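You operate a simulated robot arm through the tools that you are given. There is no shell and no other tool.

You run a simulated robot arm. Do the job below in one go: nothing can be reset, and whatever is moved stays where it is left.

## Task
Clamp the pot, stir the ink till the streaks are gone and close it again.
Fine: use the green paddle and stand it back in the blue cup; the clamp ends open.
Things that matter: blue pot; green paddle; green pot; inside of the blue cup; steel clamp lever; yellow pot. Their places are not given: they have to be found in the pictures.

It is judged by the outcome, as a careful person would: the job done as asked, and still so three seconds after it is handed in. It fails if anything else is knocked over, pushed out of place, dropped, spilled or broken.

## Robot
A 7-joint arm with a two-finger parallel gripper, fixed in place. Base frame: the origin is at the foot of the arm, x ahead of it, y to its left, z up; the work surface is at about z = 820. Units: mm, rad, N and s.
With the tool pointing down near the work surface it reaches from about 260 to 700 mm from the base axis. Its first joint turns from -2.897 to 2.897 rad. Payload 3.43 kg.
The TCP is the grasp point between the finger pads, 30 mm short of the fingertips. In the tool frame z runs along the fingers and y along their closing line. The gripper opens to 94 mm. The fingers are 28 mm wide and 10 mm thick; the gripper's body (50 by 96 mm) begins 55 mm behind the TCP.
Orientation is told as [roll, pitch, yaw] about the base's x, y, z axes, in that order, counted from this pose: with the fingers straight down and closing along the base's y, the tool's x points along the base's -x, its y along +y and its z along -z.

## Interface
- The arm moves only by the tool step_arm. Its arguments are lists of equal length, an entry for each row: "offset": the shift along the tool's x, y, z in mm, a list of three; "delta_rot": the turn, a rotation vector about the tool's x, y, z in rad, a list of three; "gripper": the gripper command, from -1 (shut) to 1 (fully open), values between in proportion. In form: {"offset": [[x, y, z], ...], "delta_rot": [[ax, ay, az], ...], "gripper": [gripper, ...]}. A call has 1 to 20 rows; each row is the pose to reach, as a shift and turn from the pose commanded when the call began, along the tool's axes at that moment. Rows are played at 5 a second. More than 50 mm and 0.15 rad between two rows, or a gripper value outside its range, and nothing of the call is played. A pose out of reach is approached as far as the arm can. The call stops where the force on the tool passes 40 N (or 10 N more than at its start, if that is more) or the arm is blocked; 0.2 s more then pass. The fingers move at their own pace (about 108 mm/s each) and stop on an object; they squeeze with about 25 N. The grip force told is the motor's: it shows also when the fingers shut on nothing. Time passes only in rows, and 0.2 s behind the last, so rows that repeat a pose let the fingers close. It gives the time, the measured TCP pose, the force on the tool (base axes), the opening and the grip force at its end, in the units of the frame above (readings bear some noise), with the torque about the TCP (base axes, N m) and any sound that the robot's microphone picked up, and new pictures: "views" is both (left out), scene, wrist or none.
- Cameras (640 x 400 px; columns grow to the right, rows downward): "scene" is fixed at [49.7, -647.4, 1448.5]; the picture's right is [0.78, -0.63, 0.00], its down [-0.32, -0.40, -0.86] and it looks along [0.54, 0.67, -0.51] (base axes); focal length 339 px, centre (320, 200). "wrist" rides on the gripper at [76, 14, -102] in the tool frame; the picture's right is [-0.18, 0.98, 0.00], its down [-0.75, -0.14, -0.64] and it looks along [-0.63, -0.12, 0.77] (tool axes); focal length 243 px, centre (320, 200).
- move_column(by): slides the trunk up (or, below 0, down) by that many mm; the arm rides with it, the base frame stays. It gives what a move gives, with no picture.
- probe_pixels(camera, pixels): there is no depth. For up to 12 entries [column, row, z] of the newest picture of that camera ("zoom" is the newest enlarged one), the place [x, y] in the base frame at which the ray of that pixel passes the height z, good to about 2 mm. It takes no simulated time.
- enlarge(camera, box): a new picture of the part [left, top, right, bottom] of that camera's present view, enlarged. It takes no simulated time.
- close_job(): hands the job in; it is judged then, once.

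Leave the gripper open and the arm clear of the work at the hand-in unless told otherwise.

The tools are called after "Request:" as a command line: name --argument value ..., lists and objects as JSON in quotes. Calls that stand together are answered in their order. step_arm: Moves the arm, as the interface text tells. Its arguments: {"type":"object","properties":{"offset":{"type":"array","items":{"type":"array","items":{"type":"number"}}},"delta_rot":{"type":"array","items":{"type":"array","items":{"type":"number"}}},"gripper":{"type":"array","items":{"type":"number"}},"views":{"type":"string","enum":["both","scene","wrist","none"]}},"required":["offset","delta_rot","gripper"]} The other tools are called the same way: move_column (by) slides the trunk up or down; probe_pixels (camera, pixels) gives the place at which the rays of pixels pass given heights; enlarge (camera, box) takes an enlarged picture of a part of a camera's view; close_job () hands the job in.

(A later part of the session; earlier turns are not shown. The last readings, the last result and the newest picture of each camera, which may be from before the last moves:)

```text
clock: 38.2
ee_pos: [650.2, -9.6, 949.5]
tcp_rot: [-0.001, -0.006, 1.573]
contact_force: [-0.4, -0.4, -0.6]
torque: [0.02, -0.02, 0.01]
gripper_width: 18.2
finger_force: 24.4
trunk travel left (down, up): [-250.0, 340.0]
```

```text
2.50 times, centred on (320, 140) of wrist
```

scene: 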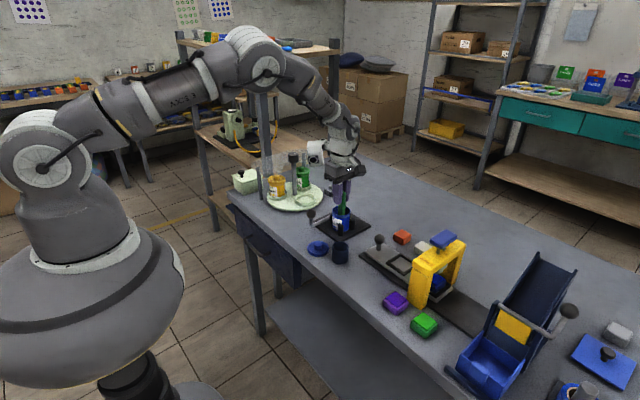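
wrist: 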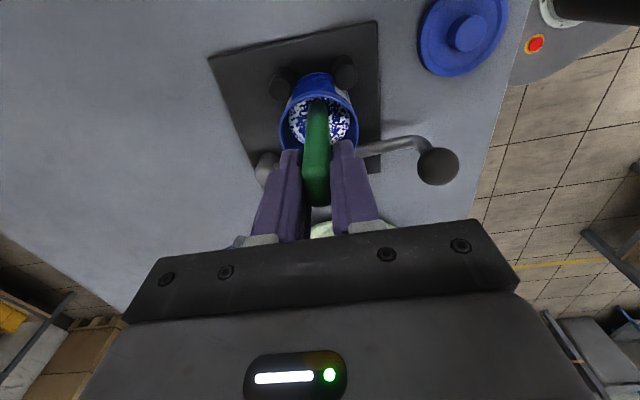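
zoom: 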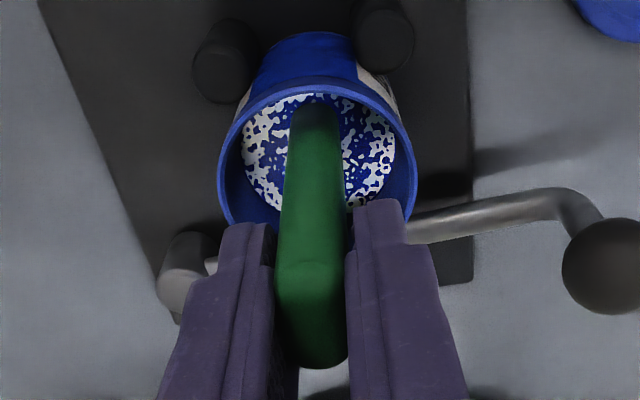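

The paddle is in the ink with no contact force. I'll lower 4 mm more and stir in 5 mm circles at about 1.6 s per turn.

Request:
step_arm --offset '[[2.5, 0, 2], [5, 0, 4], [3.5, 3.5, 4], [0, 5, 4], [-3.5, 3.5, 4], [-5, 0, 4], [-3.5, -3.5, 4], [0, -5, 4], [3.5, -3.5, 4], [5, 0, 4], [3.5, 3.5, 4], [0, 5, 4], [-3.5, 3.5, 4], [-5, 0, 4], [-3.5, -3.5, 4], [0, -5, 4], [3.5, -3.5, 4], [5, 0, 4], [2.5, 0, 4], [0, 0, 4]]' --delta_rot '[[0, 0, 0], [0, 0, 0], [0, 0, 0], [0, 0, 0], [0, 0, 0], [0, 0, 0], [0, 0, 0], [0, 0, 0], [0, 0, 0], [0, 0, 0], [0, 0, 0], [0, 0, 0], [0, 0, 0], [0, 0, 0], [0, 0, 0], [0, 0, 0], [0, 0, 0], [0, 0, 0], [0, 0, 0], [0, 0, 0]]' --gripper '[-1, -1, -1, -1, -1, -1, -1, -1, -1, -1, -1, -1, -1, -1, -1, -1, -1, -1, -1, -1]' --views "wrist"

Request:
enlarge --camera "wrist" --box '[260, 60, 380, 220]'

Request:
enlarge --camera "scene" --box '[320, 180, 364, 240]'

```text
clock: 42.4
ee_pos: [648.6, -10.3, 945.8]
tcp_rot: [-0.002, -0.006, 1.572]
contact_force: [0.1, -0.8, 0.3]
torque: [0.0, -0.02, -0.03]
gripper_width: 17.8
finger_force: 24.9
trunk travel left (down, up): [-250.0, 340.0]
```

wrist: 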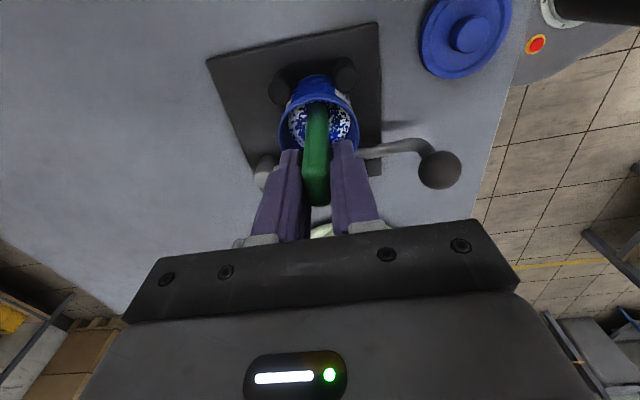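

```text
2.50 times, centred on (320, 140) of wrist
```

zoom: 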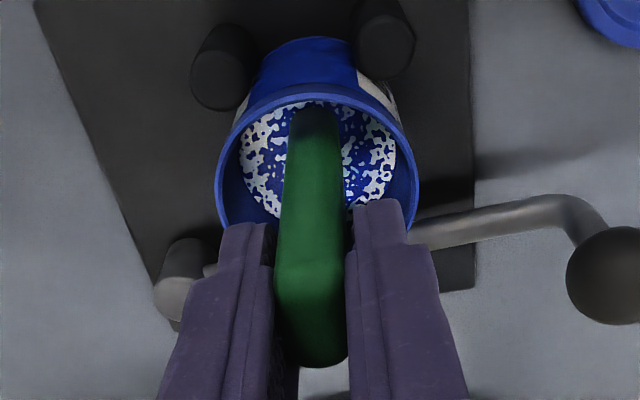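

```text
6.67 times, centred on (342, 210) of scene
```

zoom: 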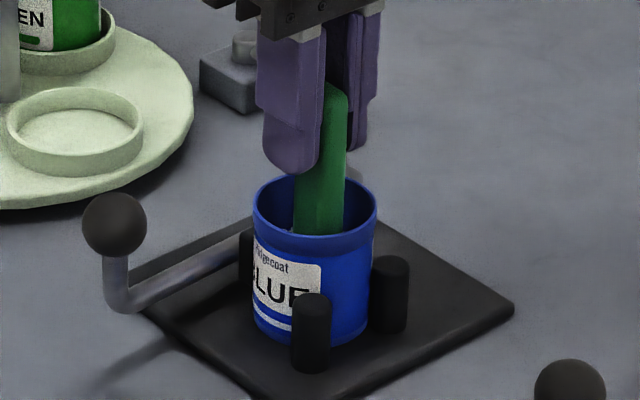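

Streaks are fewer and forces are near zero. I'll continue with 7 mm circles, 3 mm deeper.

Request:
step_arm --offset '[[3.5, 0, 2], [7, 0, 3], [5, 5, 3], [0, 7, 3], [-5, 5, 3], [-7, 0, 3], [-5, -5, 3], [0, -7, 3], [5, -5, 3], [7, 0, 3], [5, 5, 3], [0, 7, 3], [-5, 5, 3], [-7, 0, 3], [-5, -5, 3], [0, -7, 3], [5, -5, 3], [7, 0, 3], [3.5, 0, 3], [0, 0, 3]]' --delta_rot '[[0, 0, 0], [0, 0, 0], [0, 0, 0], [0, 0, 0], [0, 0, 0], [0, 0, 0], [0, 0, 0], [0, 0, 0], [0, 0, 0], [0, 0, 0], [0, 0, 0], [0, 0, 0], [0, 0, 0], [0, 0, 0], [0, 0, 0], [0, 0, 0], [0, 0, 0], [0, 0, 0], [0, 0, 0], [0, 0, 0]]' --gripper '[-1, -1, -1, -1, -1, -1, -1, -1, -1, -1, -1, -1, -1, -1, -1, -1, -1, -1, -1, -1]' --views "wrist"

Request:
enlarge --camera "wrist" --box '[260, 60, 380, 220]'

Request:
enlarge --camera "scene" --box '[320, 180, 364, 240]'

```text
clock: 46.6
ee_pos: [648.6, -11.5, 943.5]
tcp_rot: [-0.001, -0.005, 1.572]
contact_force: [-0.9, 0.4, -0.8]
torque: [0.02, 0.01, -0.01]
gripper_width: 18.3
finger_force: 25.3
trunk travel left (down, up): [-250.0, 340.0]
```

wrist: 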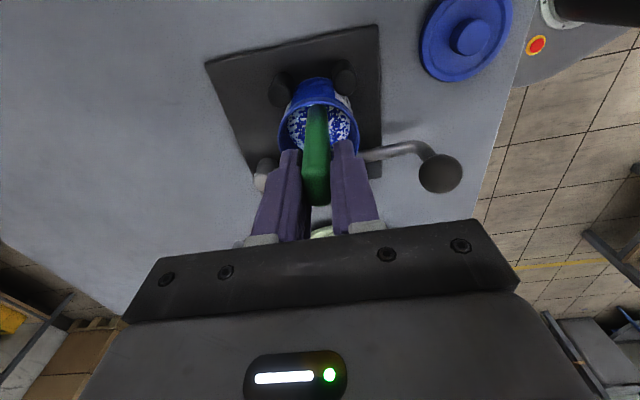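

```text
2.50 times, centred on (320, 140) of wrist
```

zoom: 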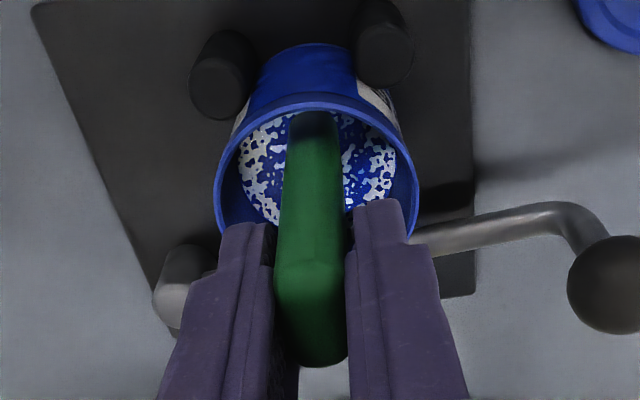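

```text
6.67 times, centred on (342, 210) of scene
```

zoom: 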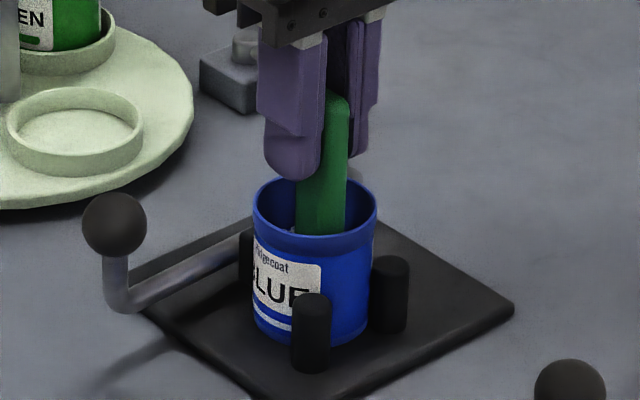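

Streaks are fading gradually. I'll stir faster with slightly larger circles, 6 points per turn and 8 mm radius.

Request:
step_arm --offset '[[8, 0, 0], [4, 6.9, 0], [-4, 6.9, 0], [-8, 0, 0], [-4, -6.9, 0], [4, -6.9, 0], [8, 0, 0], [4, 6.9, 0], [-4, 6.9, 0], [-8, 0, 0], [-4, -6.9, 0], [4, -6.9, 0], [8, 0, 0], [4, 6.9, 0], [-4, 6.9, 0], [-8, 0, 0], [-4, -6.9, 0], [4, -6.9, 0], [8, 0, 0], [0, 0, 0]]' --delta_rot '[[0, 0, 0], [0, 0, 0], [0, 0, 0], [0, 0, 0], [0, 0, 0], [0, 0, 0], [0, 0, 0], [0, 0, 0], [0, 0, 0], [0, 0, 0], [0, 0, 0], [0, 0, 0], [0, 0, 0], [0, 0, 0], [0, 0, 0], [0, 0, 0], [0, 0, 0], [0, 0, 0], [0, 0, 0], [0, 0, 0]]' --gripper '[-1, -1, -1, -1, -1, -1, -1, -1, -1, -1, -1, -1, -1, -1, -1, -1, -1, -1, -1, -1]' --views "wrist"

Request:
enlarge --camera "wrist" --box '[260, 60, 380, 220]'

Request:
enlarge --camera "scene" --box '[320, 180, 364, 240]'

```text
clock: 50.8
ee_pos: [648.5, -11.6, 943.4]
tcp_rot: [-0.001, -0.004, 1.574]
contact_force: [0.2, -0.2, -0.1]
torque: [0.01, -0.02, 0.01]
gripper_width: 18.1
finger_force: 24.8
trunk travel left (down, up): [-250.0, 340.0]
```

wrist: 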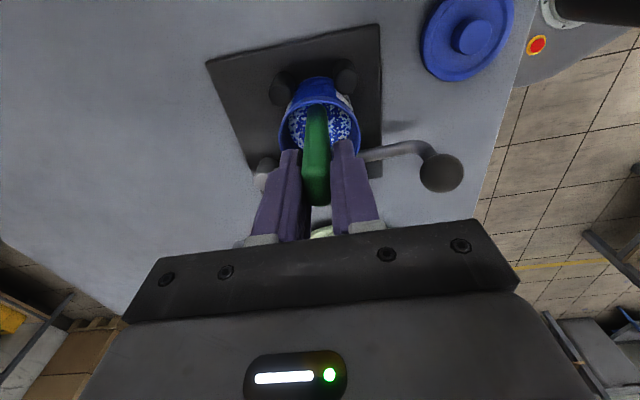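

```text
2.50 times, centred on (320, 140) of wrist
```

zoom: 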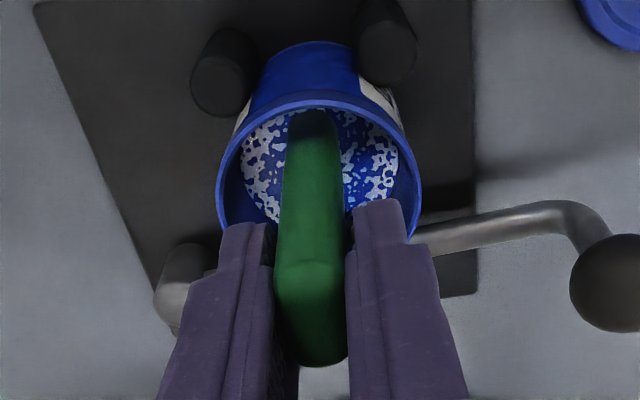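

```text
6.67 times, centred on (342, 210) of scene
```

zoom: 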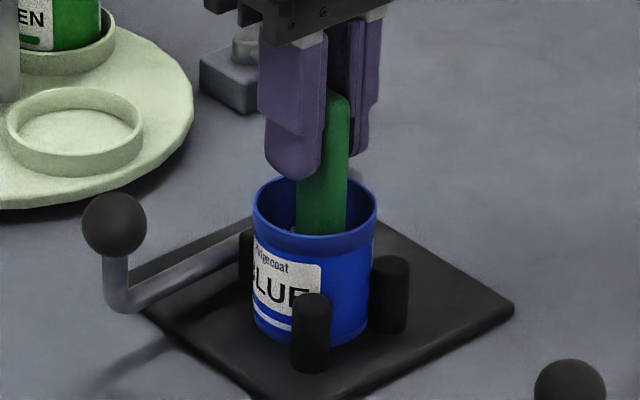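

Streak colour keeps fading, with no contact and no spill. I'll continue the same stirring.

Request:
step_arm --offset '[[8, 0, 0], [4, 6.9, 0], [-4, 6.9, 0], [-8, 0, 0], [-4, -6.9, 0], [4, -6.9, 0], [8, 0, 0], [4, 6.9, 0], [-4, 6.9, 0], [-8, 0, 0], [-4, -6.9, 0], [4, -6.9, 0], [8, 0, 0], [4, 6.9, 0], [-4, 6.9, 0], [-8, 0, 0], [-4, -6.9, 0], [4, -6.9, 0], [8, 0, 0], [0, 0, 0]]' --delta_rot '[[0, 0, 0], [0, 0, 0], [0, 0, 0], [0, 0, 0], [0, 0, 0], [0, 0, 0], [0, 0, 0], [0, 0, 0], [0, 0, 0], [0, 0, 0], [0, 0, 0], [0, 0, 0], [0, 0, 0], [0, 0, 0], [0, 0, 0], [0, 0, 0], [0, 0, 0], [0, 0, 0], [0, 0, 0], [0, 0, 0]]' --gripper '[-1, -1, -1, -1, -1, -1, -1, -1, -1, -1, -1, -1, -1, -1, -1, -1, -1, -1, -1, -1]' --views "wrist"

Request:
enlarge --camera "wrist" --box '[260, 60, 380, 220]'

```text
clock: 55.0
ee_pos: [649.6, -11.8, 944.0]
tcp_rot: [-0.002, -0.004, 1.574]
contact_force: [0.1, 0.7, 0.4]
torque: [0.0, 0.0, -0.01]
gripper_width: 18.2
finger_force: 25.1
trunk travel left (down, up): [-250.0, 340.0]
```

wrist: 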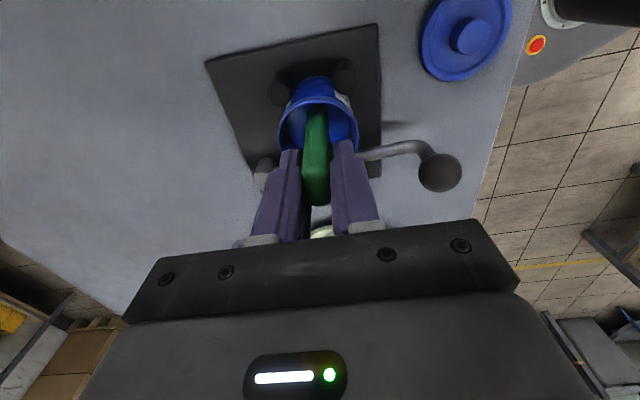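

```text
2.50 times, centred on (320, 140) of wrist
```

zoom: 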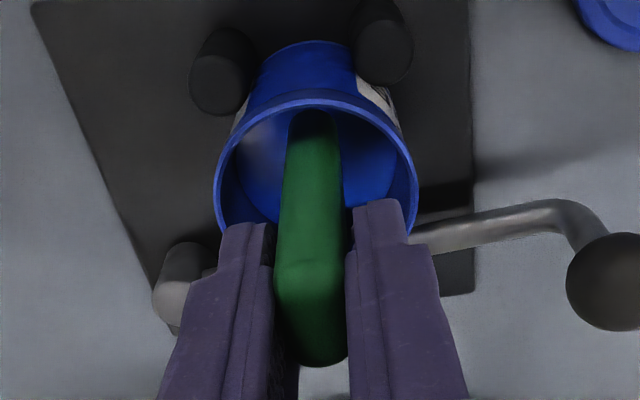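

The streaks are gone and the ink is uniform blue. I'll raise the paddle slowly, pause with its tip still inside the pot to drain, then lift clear and inspect.

Request:
step_arm --offset '[[0, 0, -8], [0, 0, -16], [0, 0, -24], [0, 0, -32], [0, 0, -36], [0, 0, -36], [0, 0, -36], [0, 0, -36], [0, 0, -36], [0, 0, -36], [0, 0, -44], [0, 0, -52], [0, 0, -64], [0, 0, -78], [0, 0, -93], [0, 0, -93]]' --delta_rot '[[0, 0, 0], [0, 0, 0], [0, 0, 0], [0, 0, 0], [0, 0, 0], [0, 0, 0], [0, 0, 0], [0, 0, 0], [0, 0, 0], [0, 0, 0], [0, 0, 0], [0, 0, 0], [0, 0, 0], [0, 0, 0], [0, 0, 0], [0, 0, 0]]' --gripper '[-1, -1, -1, -1, -1, -1, -1, -1, -1, -1, -1, -1, -1, -1, -1, -1]'

Request:
enlarge --camera "wrist" --box '[240, 40, 400, 220]'

Request:
enlarge --camera "scene" --box '[310, 150, 374, 240]'

```text
clock: 58.4
ee_pos: [649.5, -12.5, 1036.2]
tcp_rot: [-0.001, -0.007, 1.572]
contact_force: [0.3, 0.2, -0.1]
torque: [-0.01, 0.02, -0.02]
gripper_width: 18.1
finger_force: 24.8
trunk travel left (down, up): [-250.0, 340.0]
```

scene: 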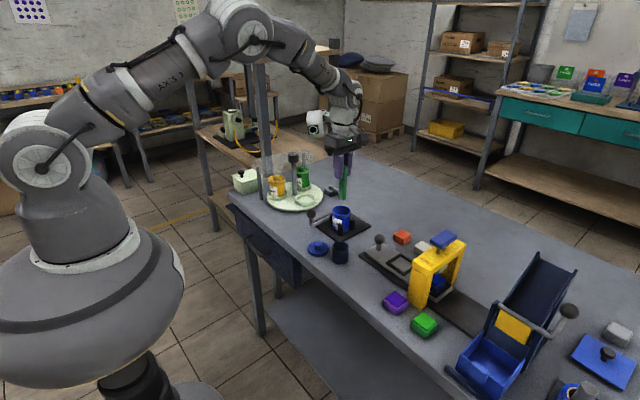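
wrist: 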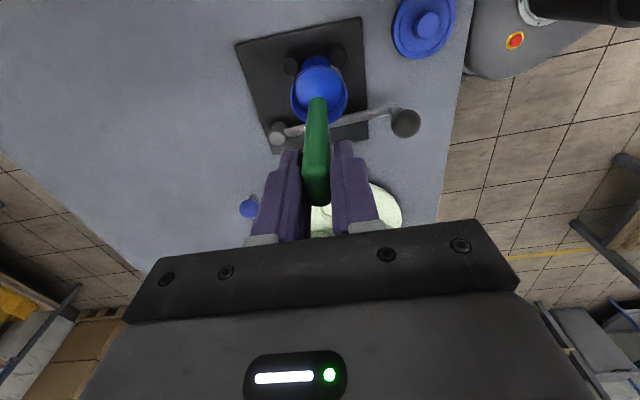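

```text
2.22 times, centred on (320, 130) of wrist
```

zoom: 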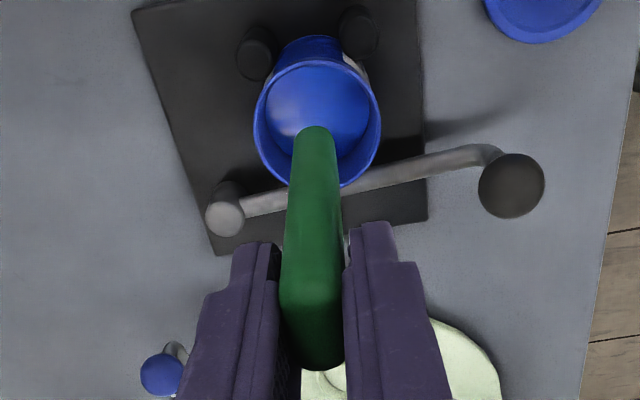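

```text
4.44 times, centred on (342, 195) of scene
```

zoom: 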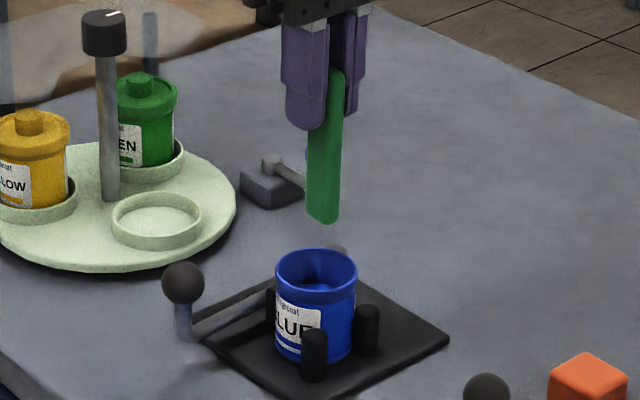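

The ink is smooth blue. I'll carry the paddle back above the cup at (556,-113) at the same height.

Request:
step_arm --offset '[[25, 23, 0], [50, 46, 0], [76, 70, 0], [101.3, 93, 0], [101.3, 93, 0]]' --delta_rot '[[0, 0, 0], [0, 0, 0], [0, 0, 0], [0, 0, 0], [0, 0, 0]]' --gripper '[-1, -1, -1, -1, -1]'

Request:
enlarge --camera "wrist" --box '[220, 40, 420, 220]'

Request:
enlarge --camera "scene" --box '[305, 170, 375, 270]'

```text
clock: 59.6
ee_pos: [556.1, -111.1, 1036.9]
tcp_rot: [0.0, -0.004, 1.574]
contact_force: [-0.5, 0.5, 0.1]
torque: [0.0, -0.02, 0.02]
gripper_width: 18.1
finger_force: 25.3
trunk travel left (down, up): [-250.0, 340.0]
```

scene: 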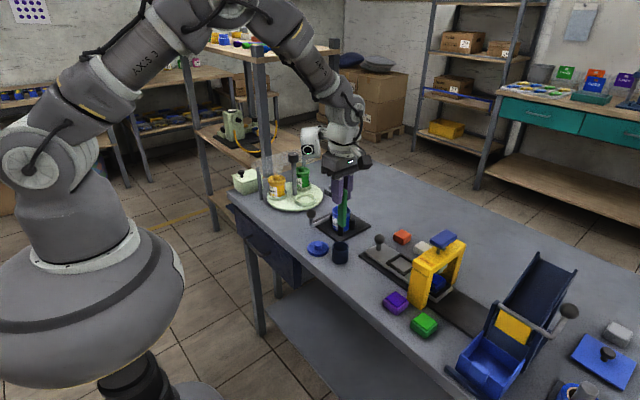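
wrist: 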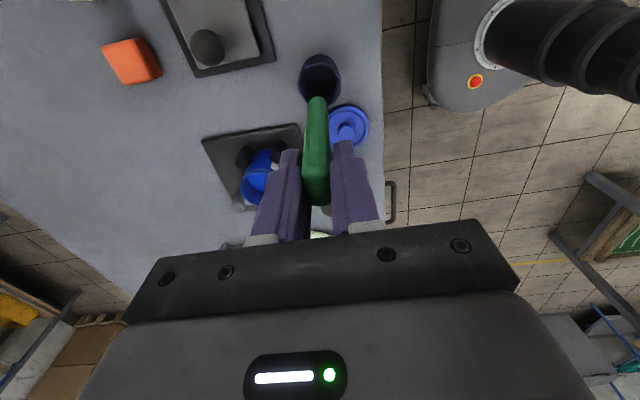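

```text
2.22 times, centred on (320, 130) of wrist
```

zoom: 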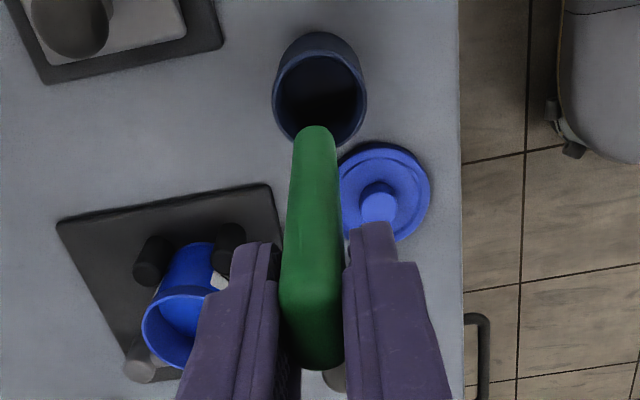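

```text
4.00 times, centred on (340, 220) of scene
```

zoom: 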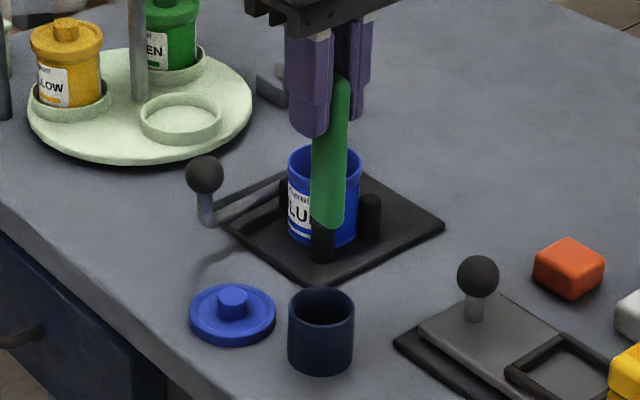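

It is aligned over the cup mouth. I'll lower it in, slowing towards the bottom.

Request:
step_arm --offset '[[0, 0, 20], [0, 0, 40], [0, 0, 55], [0, 0, 65], [0, 0, 75], [0, 0, 85], [0, 0, 95], [0, 0, 101], [0, 0, 104], [0, 0, 106], [0, 0, 106]]' --delta_rot '[[0, 0, 0], [0, 0, 0], [0, 0, 0], [0, 0, 0], [0, 0, 0], [0, 0, 0], [0, 0, 0], [0, 0, 0], [0, 0, 0], [0, 0, 0], [0, 0, 0]]' --gripper '[-1, -1, -1, -1, -1, -1, -1, -1, -1, -1, -1]'

Request:
enlarge --camera "scene" --box '[310, 190, 370, 270]'

Request:
enlarge --camera "wrist" --box '[220, 80, 420, 230]'

```text
clock: 62.0
ee_pos: [556.4, -112.1, 929.0]
tcp_rot: [-0.003, -0.006, 1.572]
contact_force: [-0.7, -1.1, -0.4]
torque: [-0.02, 0.03, 0.02]
gripper_width: 18.5
finger_force: 24.9
trunk travel left (down, up): [-250.0, 340.0]
```

scene: 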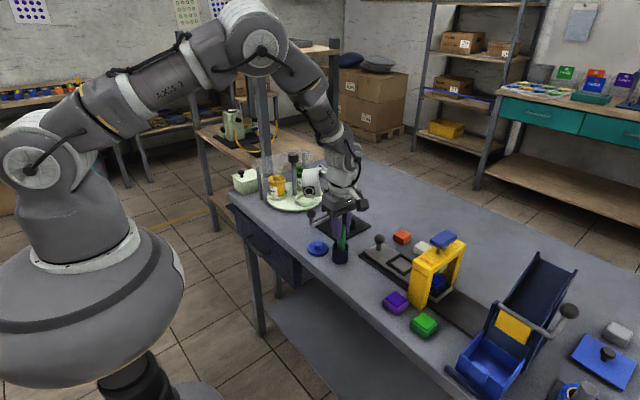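
wrist: 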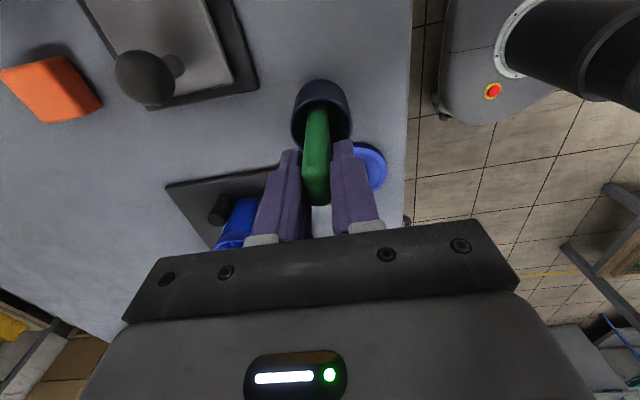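

```text
5.00 times, centred on (340, 230) of scene
```

zoom: 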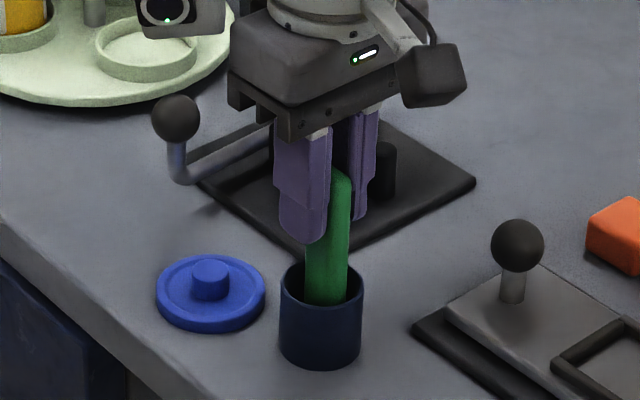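

```text
2.67 times, centred on (320, 155) of wrist
```

zoom: 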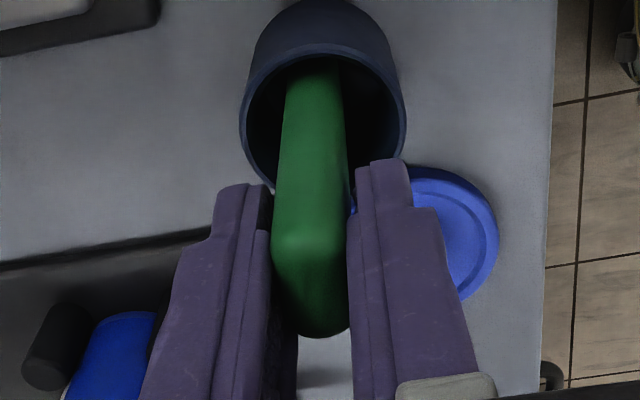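

It is inside the cup. I'll ease down until it touches the cup floor.

Request:
step_arm --offset '[[0, 0, 1], [0, 0, 2], [0, 0, 2.5], [0, 0, 3], [0, 0, 3.3]]' --delta_rot '[[0, 0, 0], [0, 0, 0], [0, 0, 0], [0, 0, 0], [0, 0, 0]]' --gripper '[-1, -1, -1, -1, -1]' --views "none"

```text
clock: 63.2
ee_pos: [556.4, -112.1, 925.8]
tcp_rot: [-0.004, -0.003, 1.572]
contact_force: [0.4, 0.4, 12.5]
torque: [-0.12, -0.02, 0.01]
gripper_width: 17.9
finger_force: 25.1
trunk travel left (down, up): [-250.0, 340.0]
```

It has touched the cup floor (12.5 N). I'll relax 0.8 mm, open gradually and check the paddle stands before rising.

Request:
step_arm --offset '[[0, 0, -0.8], [0, 0, -0.8], [0, 0, -0.8], [0, 0, -0.8], [0, 0, -0.8], [0, 0, -0.8]]' --delta_rot '[[0, 0, 0], [0, 0, 0], [0, 0, 0], [0, 0, 0], [0, 0, 0], [0, 0, 0]]' --gripper '[-1, -0.55, -0.45, -0.3, -0.1, 0.06]'

Request:
enlarge --camera "scene" --box '[310, 190, 370, 270]'

Request:
enlarge --camera "wrist" --box '[220, 80, 420, 230]'

```text
clock: 64.6
ee_pos: [555.8, -112.0, 925.9]
tcp_rot: [-0.003, -0.004, 1.573]
contact_force: [-0.3, -0.9, -0.2]
torque: [-0.03, 0.02, 0.01]
gripper_width: 49.9
finger_force: 0.1
trunk travel left (down, up): [-250.0, 340.0]
```

scene: 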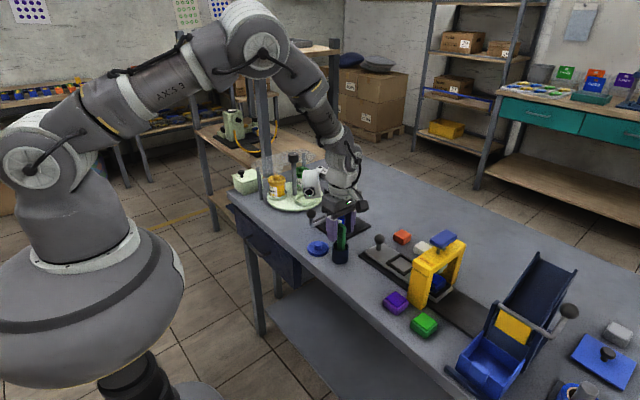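
wrist: 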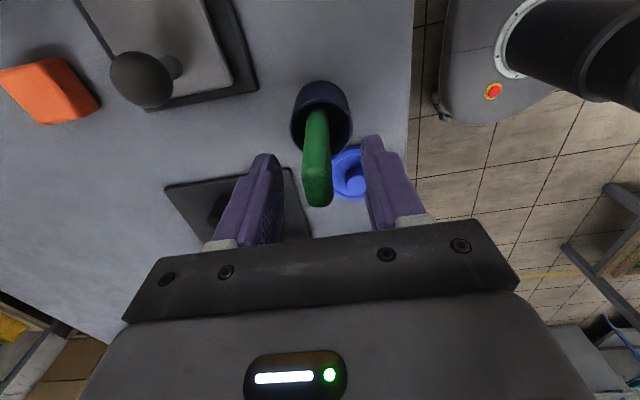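

```text
5.00 times, centred on (340, 230) of scene
```

zoom: 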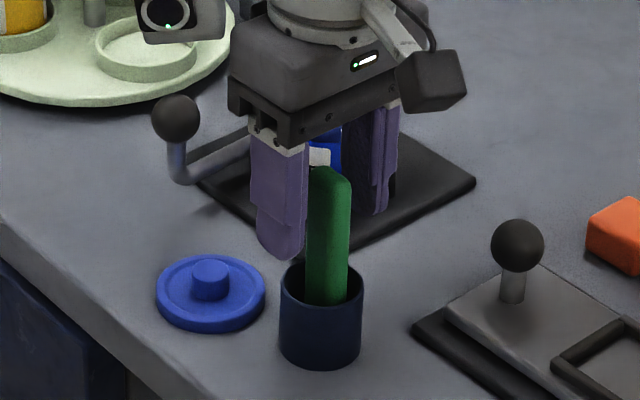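

```text
2.67 times, centred on (320, 155) of wrist
```

zoom: 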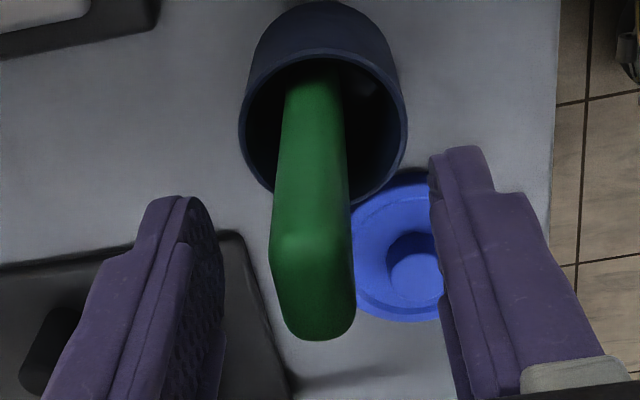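

The paddle stands in the cup. I'll rise straight up, then turn back to zero yaw while moving above the lid.

Request:
step_arm --offset '[[0, 0, -25], [0, 0, -60], [0, 0, -100], [0, 0, -115], [-6, 3, -115], [-13, 5, -115], [-20, 8, -115], [-27, 10, -115], [-34, 13, -115], [-41, 16, -115], [-48, 18, -115], [-55, 21, -115], [-62, 24, -115], [-67.8, 26, -115], [-67.8, 26, -115], [-67.8, 26, -115]]' --delta_rot '[[0, 0, 0], [0, 0, 0], [0, 0, 0], [0, 0, 0], [0, 0, 0.143], [0, 0, 0.286], [0, 0, 0.428], [0, 0, 0.571], [0, 0, 0.714], [0, 0, 0.857], [0, 0, 1.0], [0, 0, 1.142], [0, 0, 1.285], [0, 0, 1.428], [0, 0, 1.571], [0, 0, 1.571]]' --gripper '[0.06, 0.06, 0.06, 0.06, 0.06, 0.06, 0.06, 0.06, 0.06, 0.06, 0.06, -0.15, -0.15, -0.15, -0.15, -0.15]'

Request:
enlarge --camera "wrist" --box '[240, 30, 400, 150]'

Request:
enlarge --camera "scene" --box '[300, 200, 370, 270]'

```text
clock: 68.0
ee_pos: [529.0, -44.6, 1042.1]
tcp_rot: [0.005, -0.001, 0.001]
contact_force: [0.5, 0.0, 0.0]
torque: [0.01, 0.01, -0.03]
gripper_width: 40.0
finger_force: 0.1
trunk travel left (down, up): [-250.0, 340.0]
```

scene: 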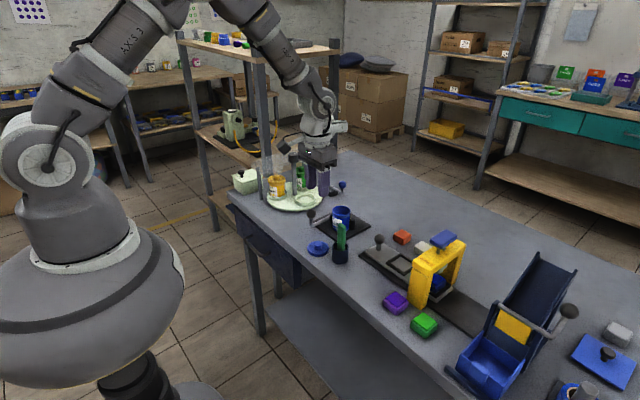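
wrist: 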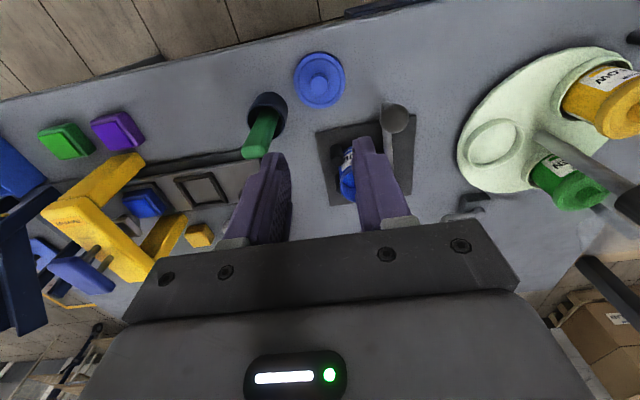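

```text
3.33 times, centred on (320, 90) of wrist
```

zoom: 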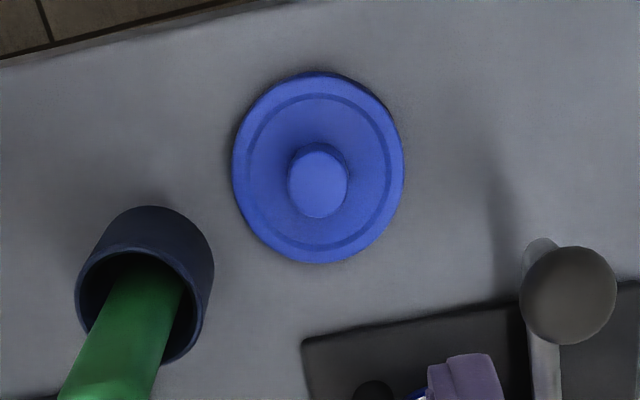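

```text
5.71 times, centred on (335, 235) of scene
```

zoom: 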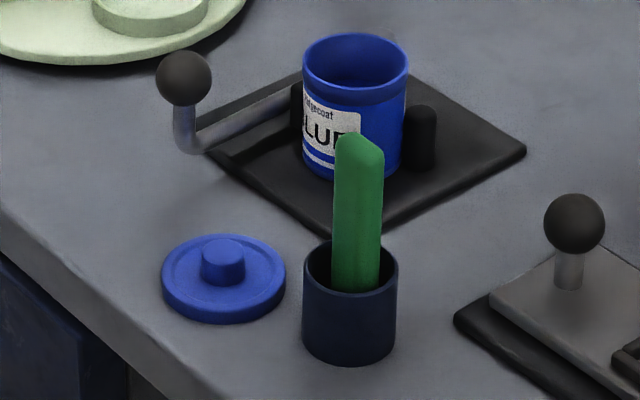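

Request:
probe_pixels --camera "wrist" --pixels '[[319.3, 85, 846], [319.3, 80.4, 831]]'

Request:
probe_pixels --camera "scene" --pixels '[[318, 242.5, 846], [318.2, 247.5, 831]]'

```text
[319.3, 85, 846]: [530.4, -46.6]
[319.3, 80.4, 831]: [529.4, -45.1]
```

```text
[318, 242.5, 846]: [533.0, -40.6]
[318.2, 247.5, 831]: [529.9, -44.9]
```

The lid is at (530,-45). I'll descend to the earlier release height (TCP≈866) and grip the knob.

Request:
step_arm --offset '[[0, 0, 40], [0, 0, 80], [0, 0, 120], [0, 0, 150], [0, 0, 165], [0, 0, 175], [0, 0, 175], [0, 0, 175], [0, 0, 175], [0, 0, 175]]' --delta_rot '[[0, 0, 0], [0, 0, 0], [0, 0, 0], [0, 0, 0], [0, 0, 0], [0, 0, 0], [0, 0, 0], [0, 0, 0], [0, 0, 0], [0, 0, 0]]' --gripper '[-0.15, -0.15, -0.15, -0.15, -0.15, -0.15, -0.15, -1, -1, -1]'

Request:
enlarge --camera "scene" --box '[300, 200, 370, 270]'

```text
clock: 70.2
ee_pos: [529.8, -45.1, 867.0]
tcp_rot: [0.006, -0.002, 0.002]
contact_force: [0.2, -0.5, 1.0]
torque: [-0.01, 0.02, -0.01]
gripper_width: 16.4
finger_force: 25.1
trunk travel left (down, up): [-250.0, 340.0]
```

scene: 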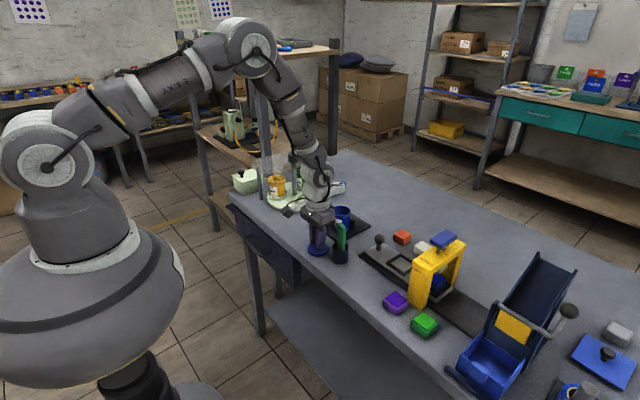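
wrist: 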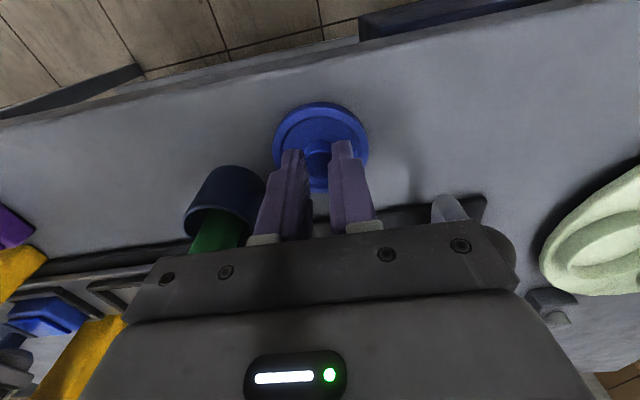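

```text
5.71 times, centred on (335, 235) of scene
```

zoom: 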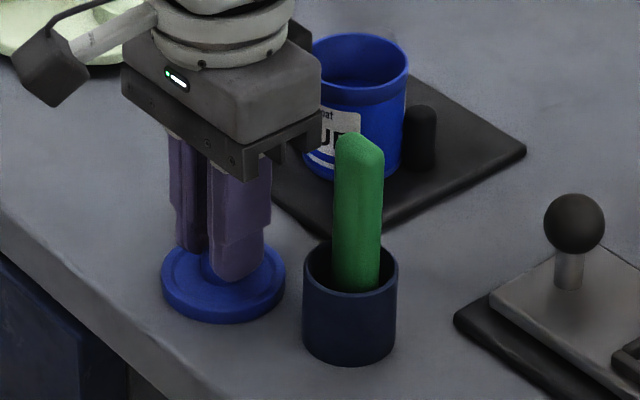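

The knob is gripped again (16.4 mm). I'll lift, carry the lid back over the pot by the reverse move, and stop about 20 mm above the rim.

Request:
step_arm --offset '[[0, 0, -10], [0, 0, -45], [0, 0, -90], [0, 0, -133], [-30, 8, -133], [-60, 16, -133], [-90, 24, -133], [-117, 32.2, -133], [-117, 32.2, -115], [-117, 32.2, -95], [-117, 32.2, -87], [-117, 32.2, -87]]' --delta_rot '[[0, 0, 0], [0, 0, 0], [0, 0, 0], [0, 0, 0], [0, 0, 0], [0, 0, 0], [0, 0, 0], [0, 0, 0], [0, 0, 0], [0, 0, 0], [0, 0, 0], [0, 0, 0]]' --gripper '[-1, -1, -1, -1, -1, -1, -1, -1, -1, -1, -1, -1]'

Request:
enlarge --camera "scene" --box '[320, 180, 364, 240]'

Request:
enlarge --camera "wrist" --box '[240, 60, 400, 220]'

```text
clock: 72.8
ee_pos: [647.8, -11.1, 954.4]
tcp_rot: [0.005, -0.002, 0.002]
contact_force: [1.2, -0.4, -0.1]
torque: [0.0, -0.01, 0.0]
gripper_width: 16.1
finger_force: 24.8
trunk travel left (down, up): [-250.0, 340.0]
```

scene: 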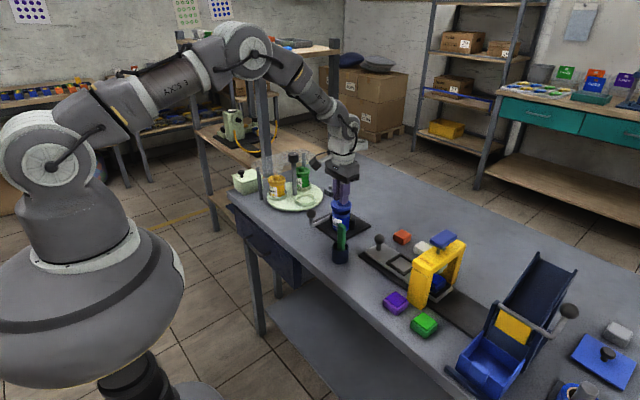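
wrist: 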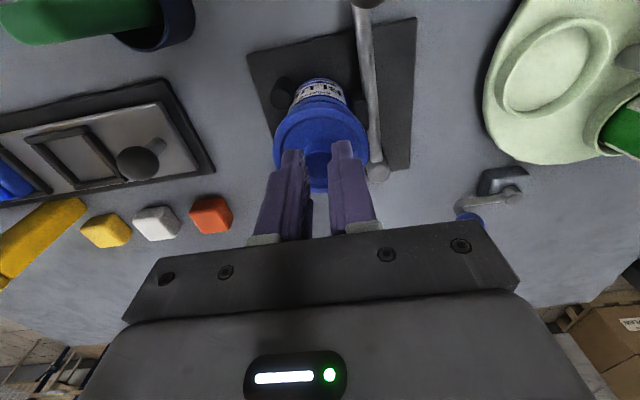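

```text
6.67 times, centred on (342, 210) of scene
```

zoom: 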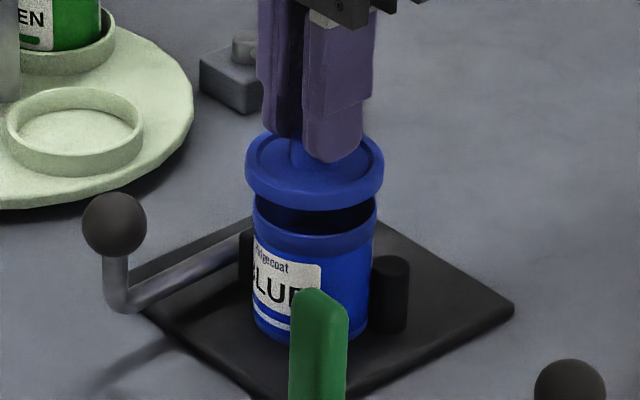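

```text
2.50 times, centred on (320, 140) of wrist
```

zoom: 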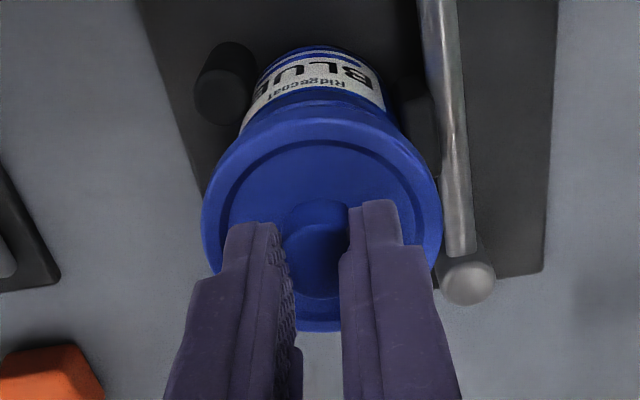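

Alignment matches the removal view. I'll lower toward the seat (expected at TCP ≈ 931), gently near contact.

Request:
step_arm --offset '[[0, 0, 6], [0, 0, 12], [0, 0, 16], [0, 0, 18], [0, 0, 20], [0, 0, 21], [0, 0, 22]]' --delta_rot '[[0, 0, 0], [0, 0, 0], [0, 0, 0], [0, 0, 0], [0, 0, 0], [0, 0, 0], [0, 0, 0]]' --gripper '[-1, -1, -1, -1, -1, -1, -1]' --views "wrist"

Request:
enlarge --camera "scene" --box '[320, 180, 364, 240]'

```text
clock: 74.4
ee_pos: [646.9, -11.3, 931.8]
tcp_rot: [0.004, -0.002, 0.003]
contact_force: [0.4, 0.1, -0.5]
torque: [0.04, 0.01, -0.03]
gripper_width: 19.2
finger_force: 25.4
trunk travel left (down, up): [-250.0, 340.0]
```

wrist: 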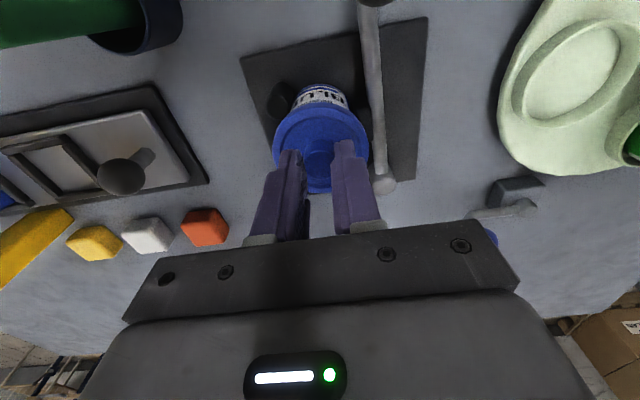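

```text
6.67 times, centred on (342, 210) of scene
```

zoom: 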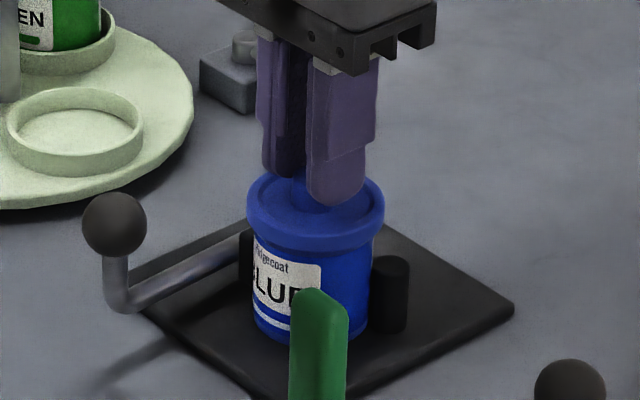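

The lid is on the pot and nearly seated. I'll press it down gently in 1 mm steps, looking for resistance or a snap.

Request:
step_arm --offset '[[0, 0, 1], [0, 0, 2], [0, 0, 3], [0, 0, 4]]' --delta_rot '[[0, 0, 0], [0, 0, 0], [0, 0, 0], [0, 0, 0]]' --gripper '[-1, -1, -1, -1]' --views "wrist"

Request:
enlarge --camera "scene" --box '[320, 180, 364, 240]'

```text
clock: 75.4
ee_pos: [646.9, -11.6, 930.5]
tcp_rot: [0.006, -0.006, 0.003]
contact_force: [2.4, 1.1, 24.5]
torque: [0.07, -0.16, 0.07]
gripper_width: 19.8
finger_force: 24.8
trunk travel left (down, up): [-250.0, 340.0]
heard: snap
```

wrist: 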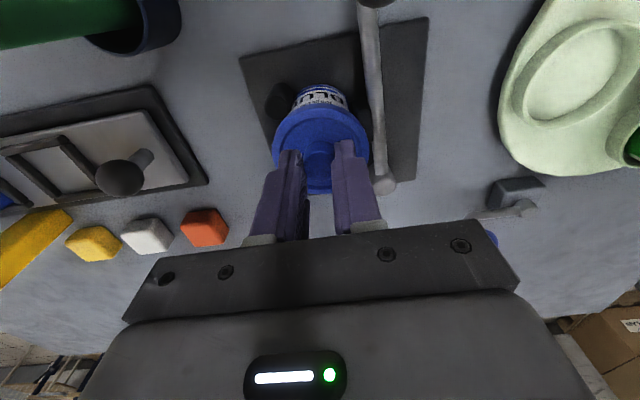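

```text
6.67 times, centred on (342, 210) of scene
```

zoom: 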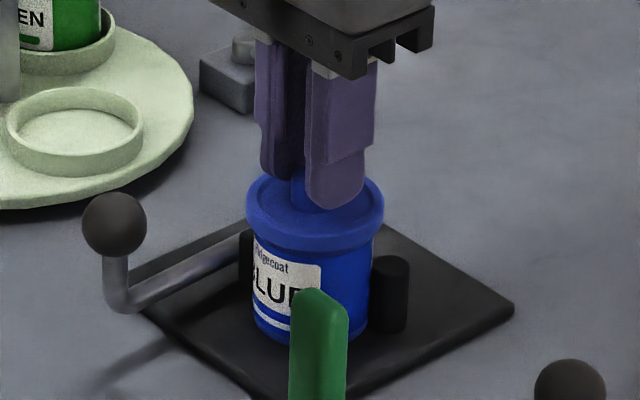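

A snap was heard, so the lid is pressed on. I'll open the fingers in place, without pulling up, and then rise.

Request:
step_arm --offset '[[0, 0, 0], [0, 0, 0], [0, 0, 0]]' --delta_rot '[[0, 0, 0], [0, 0, 0], [0, 0, 0]]' --gripper '[-0.3, -0.1, 0.06]' --views "wrist"

Request:
enlarge --camera "scene" --box '[320, 180, 364, 240]'

```text
clock: 76.2
ee_pos: [647.4, -10.2, 928.2]
tcp_rot: [0.004, -0.002, 0.001]
contact_force: [-0.3, 0.4, 0.9]
torque: [0.01, 0.02, -0.01]
gripper_width: 49.6
finger_force: 0.0
trunk travel left (down, up): [-250.0, 340.0]
```

wrist: 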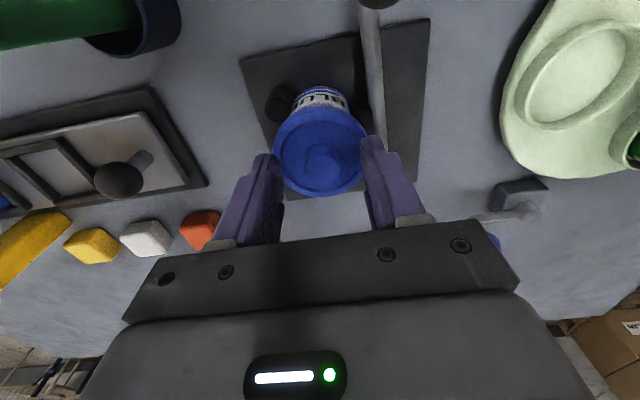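

```text
6.67 times, centred on (342, 210) of scene
```

zoom: 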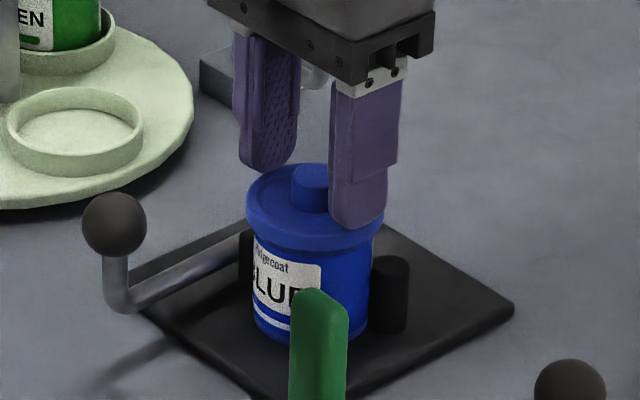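

The fingers are free of the knob. I'll rise and inspect the lid seating.

Request:
step_arm --offset '[[0, 0, -20], [0, 0, -50], [0, 0, -80], [30, 0, -100], [60, 0, -100], [60, 0, -100]]' --delta_rot '[[0, 0, 0], [0, 0, 0], [0, 0, 0], [0, 0, 0], [0, 0, 0], [0, 0, 0]]' --gripper '[0.06, 0.06, 0.06, 0.28, 0.28, 0.28]'

Request:
enlarge --camera "scene" --box '[320, 195, 364, 235]'

Request:
enlarge --camera "wrist" --box '[250, 80, 400, 220]'

```text
clock: 77.6
ee_pos: [588.2, -14.5, 1027.9]
tcp_rot: [0.007, -0.002, 0.001]
contact_force: [0.8, 0.4, 0.1]
torque: [-0.01, 0.03, 0.03]
gripper_width: 60.0
finger_force: 0.1
trunk travel left (down, up): [-250.0, 340.0]
```

scene: 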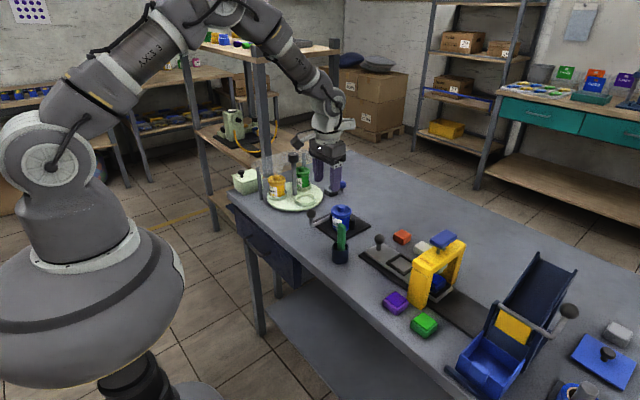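
wrist: 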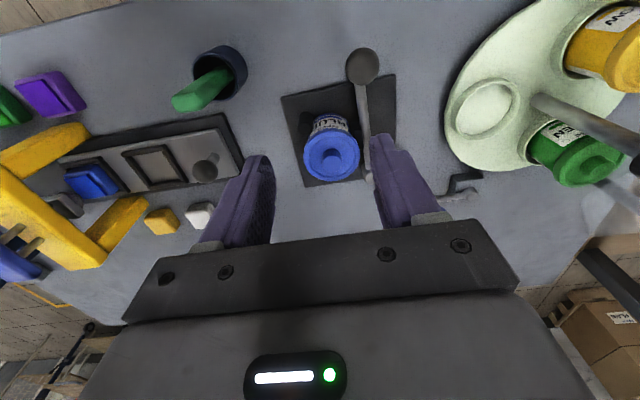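

```text
10.00 times, centred on (342, 215) of scene
```

zoom: 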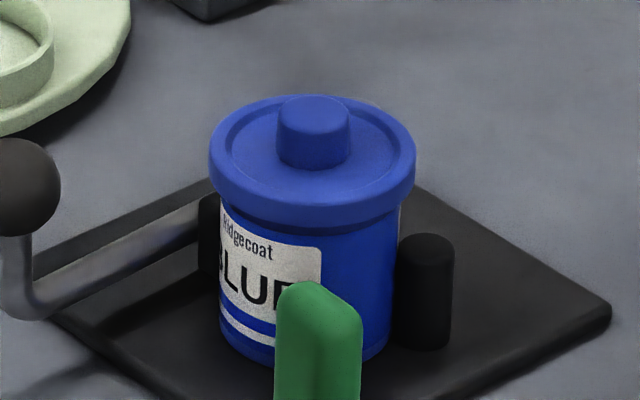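

```text
2.86 times, centred on (325, 150) of wrist
```

zoom: 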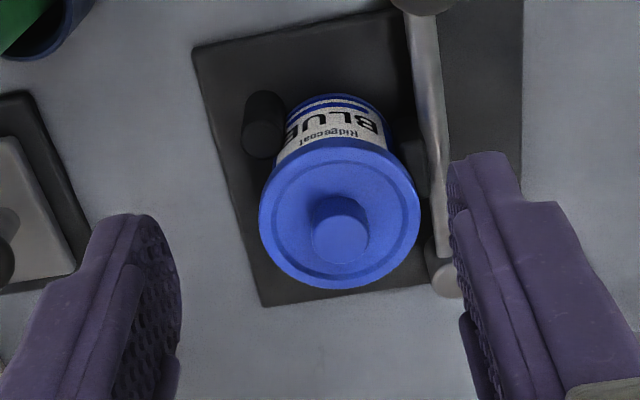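

The lid matches its original seated position, level, with the knob top at the same row. Now I'll open the clamp, locating the lever ball at wrist (362,66) first.

Request:
probe_pixels --camera "wrist" --pixels '[[362.5, 66, 898], [362.5, 66, 890]]'

Request:
probe_pixels --camera "scene" --pixels '[[311.5, 213.8, 898], [311.5, 213.8, 890]]'

Request:
enlarge --camera "scene" --box '[290, 190, 350, 240]'

```text
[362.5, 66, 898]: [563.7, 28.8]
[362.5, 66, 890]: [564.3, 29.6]
```

```text
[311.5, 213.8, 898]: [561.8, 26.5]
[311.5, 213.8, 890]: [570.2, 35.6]
```

```text
8.00 times, centred on (320, 215) of scene
```

zoom: 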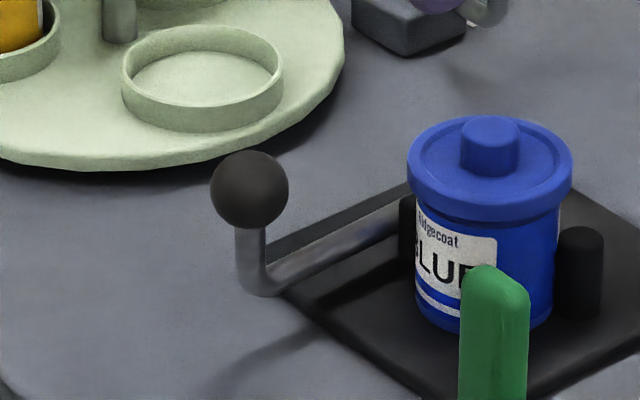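

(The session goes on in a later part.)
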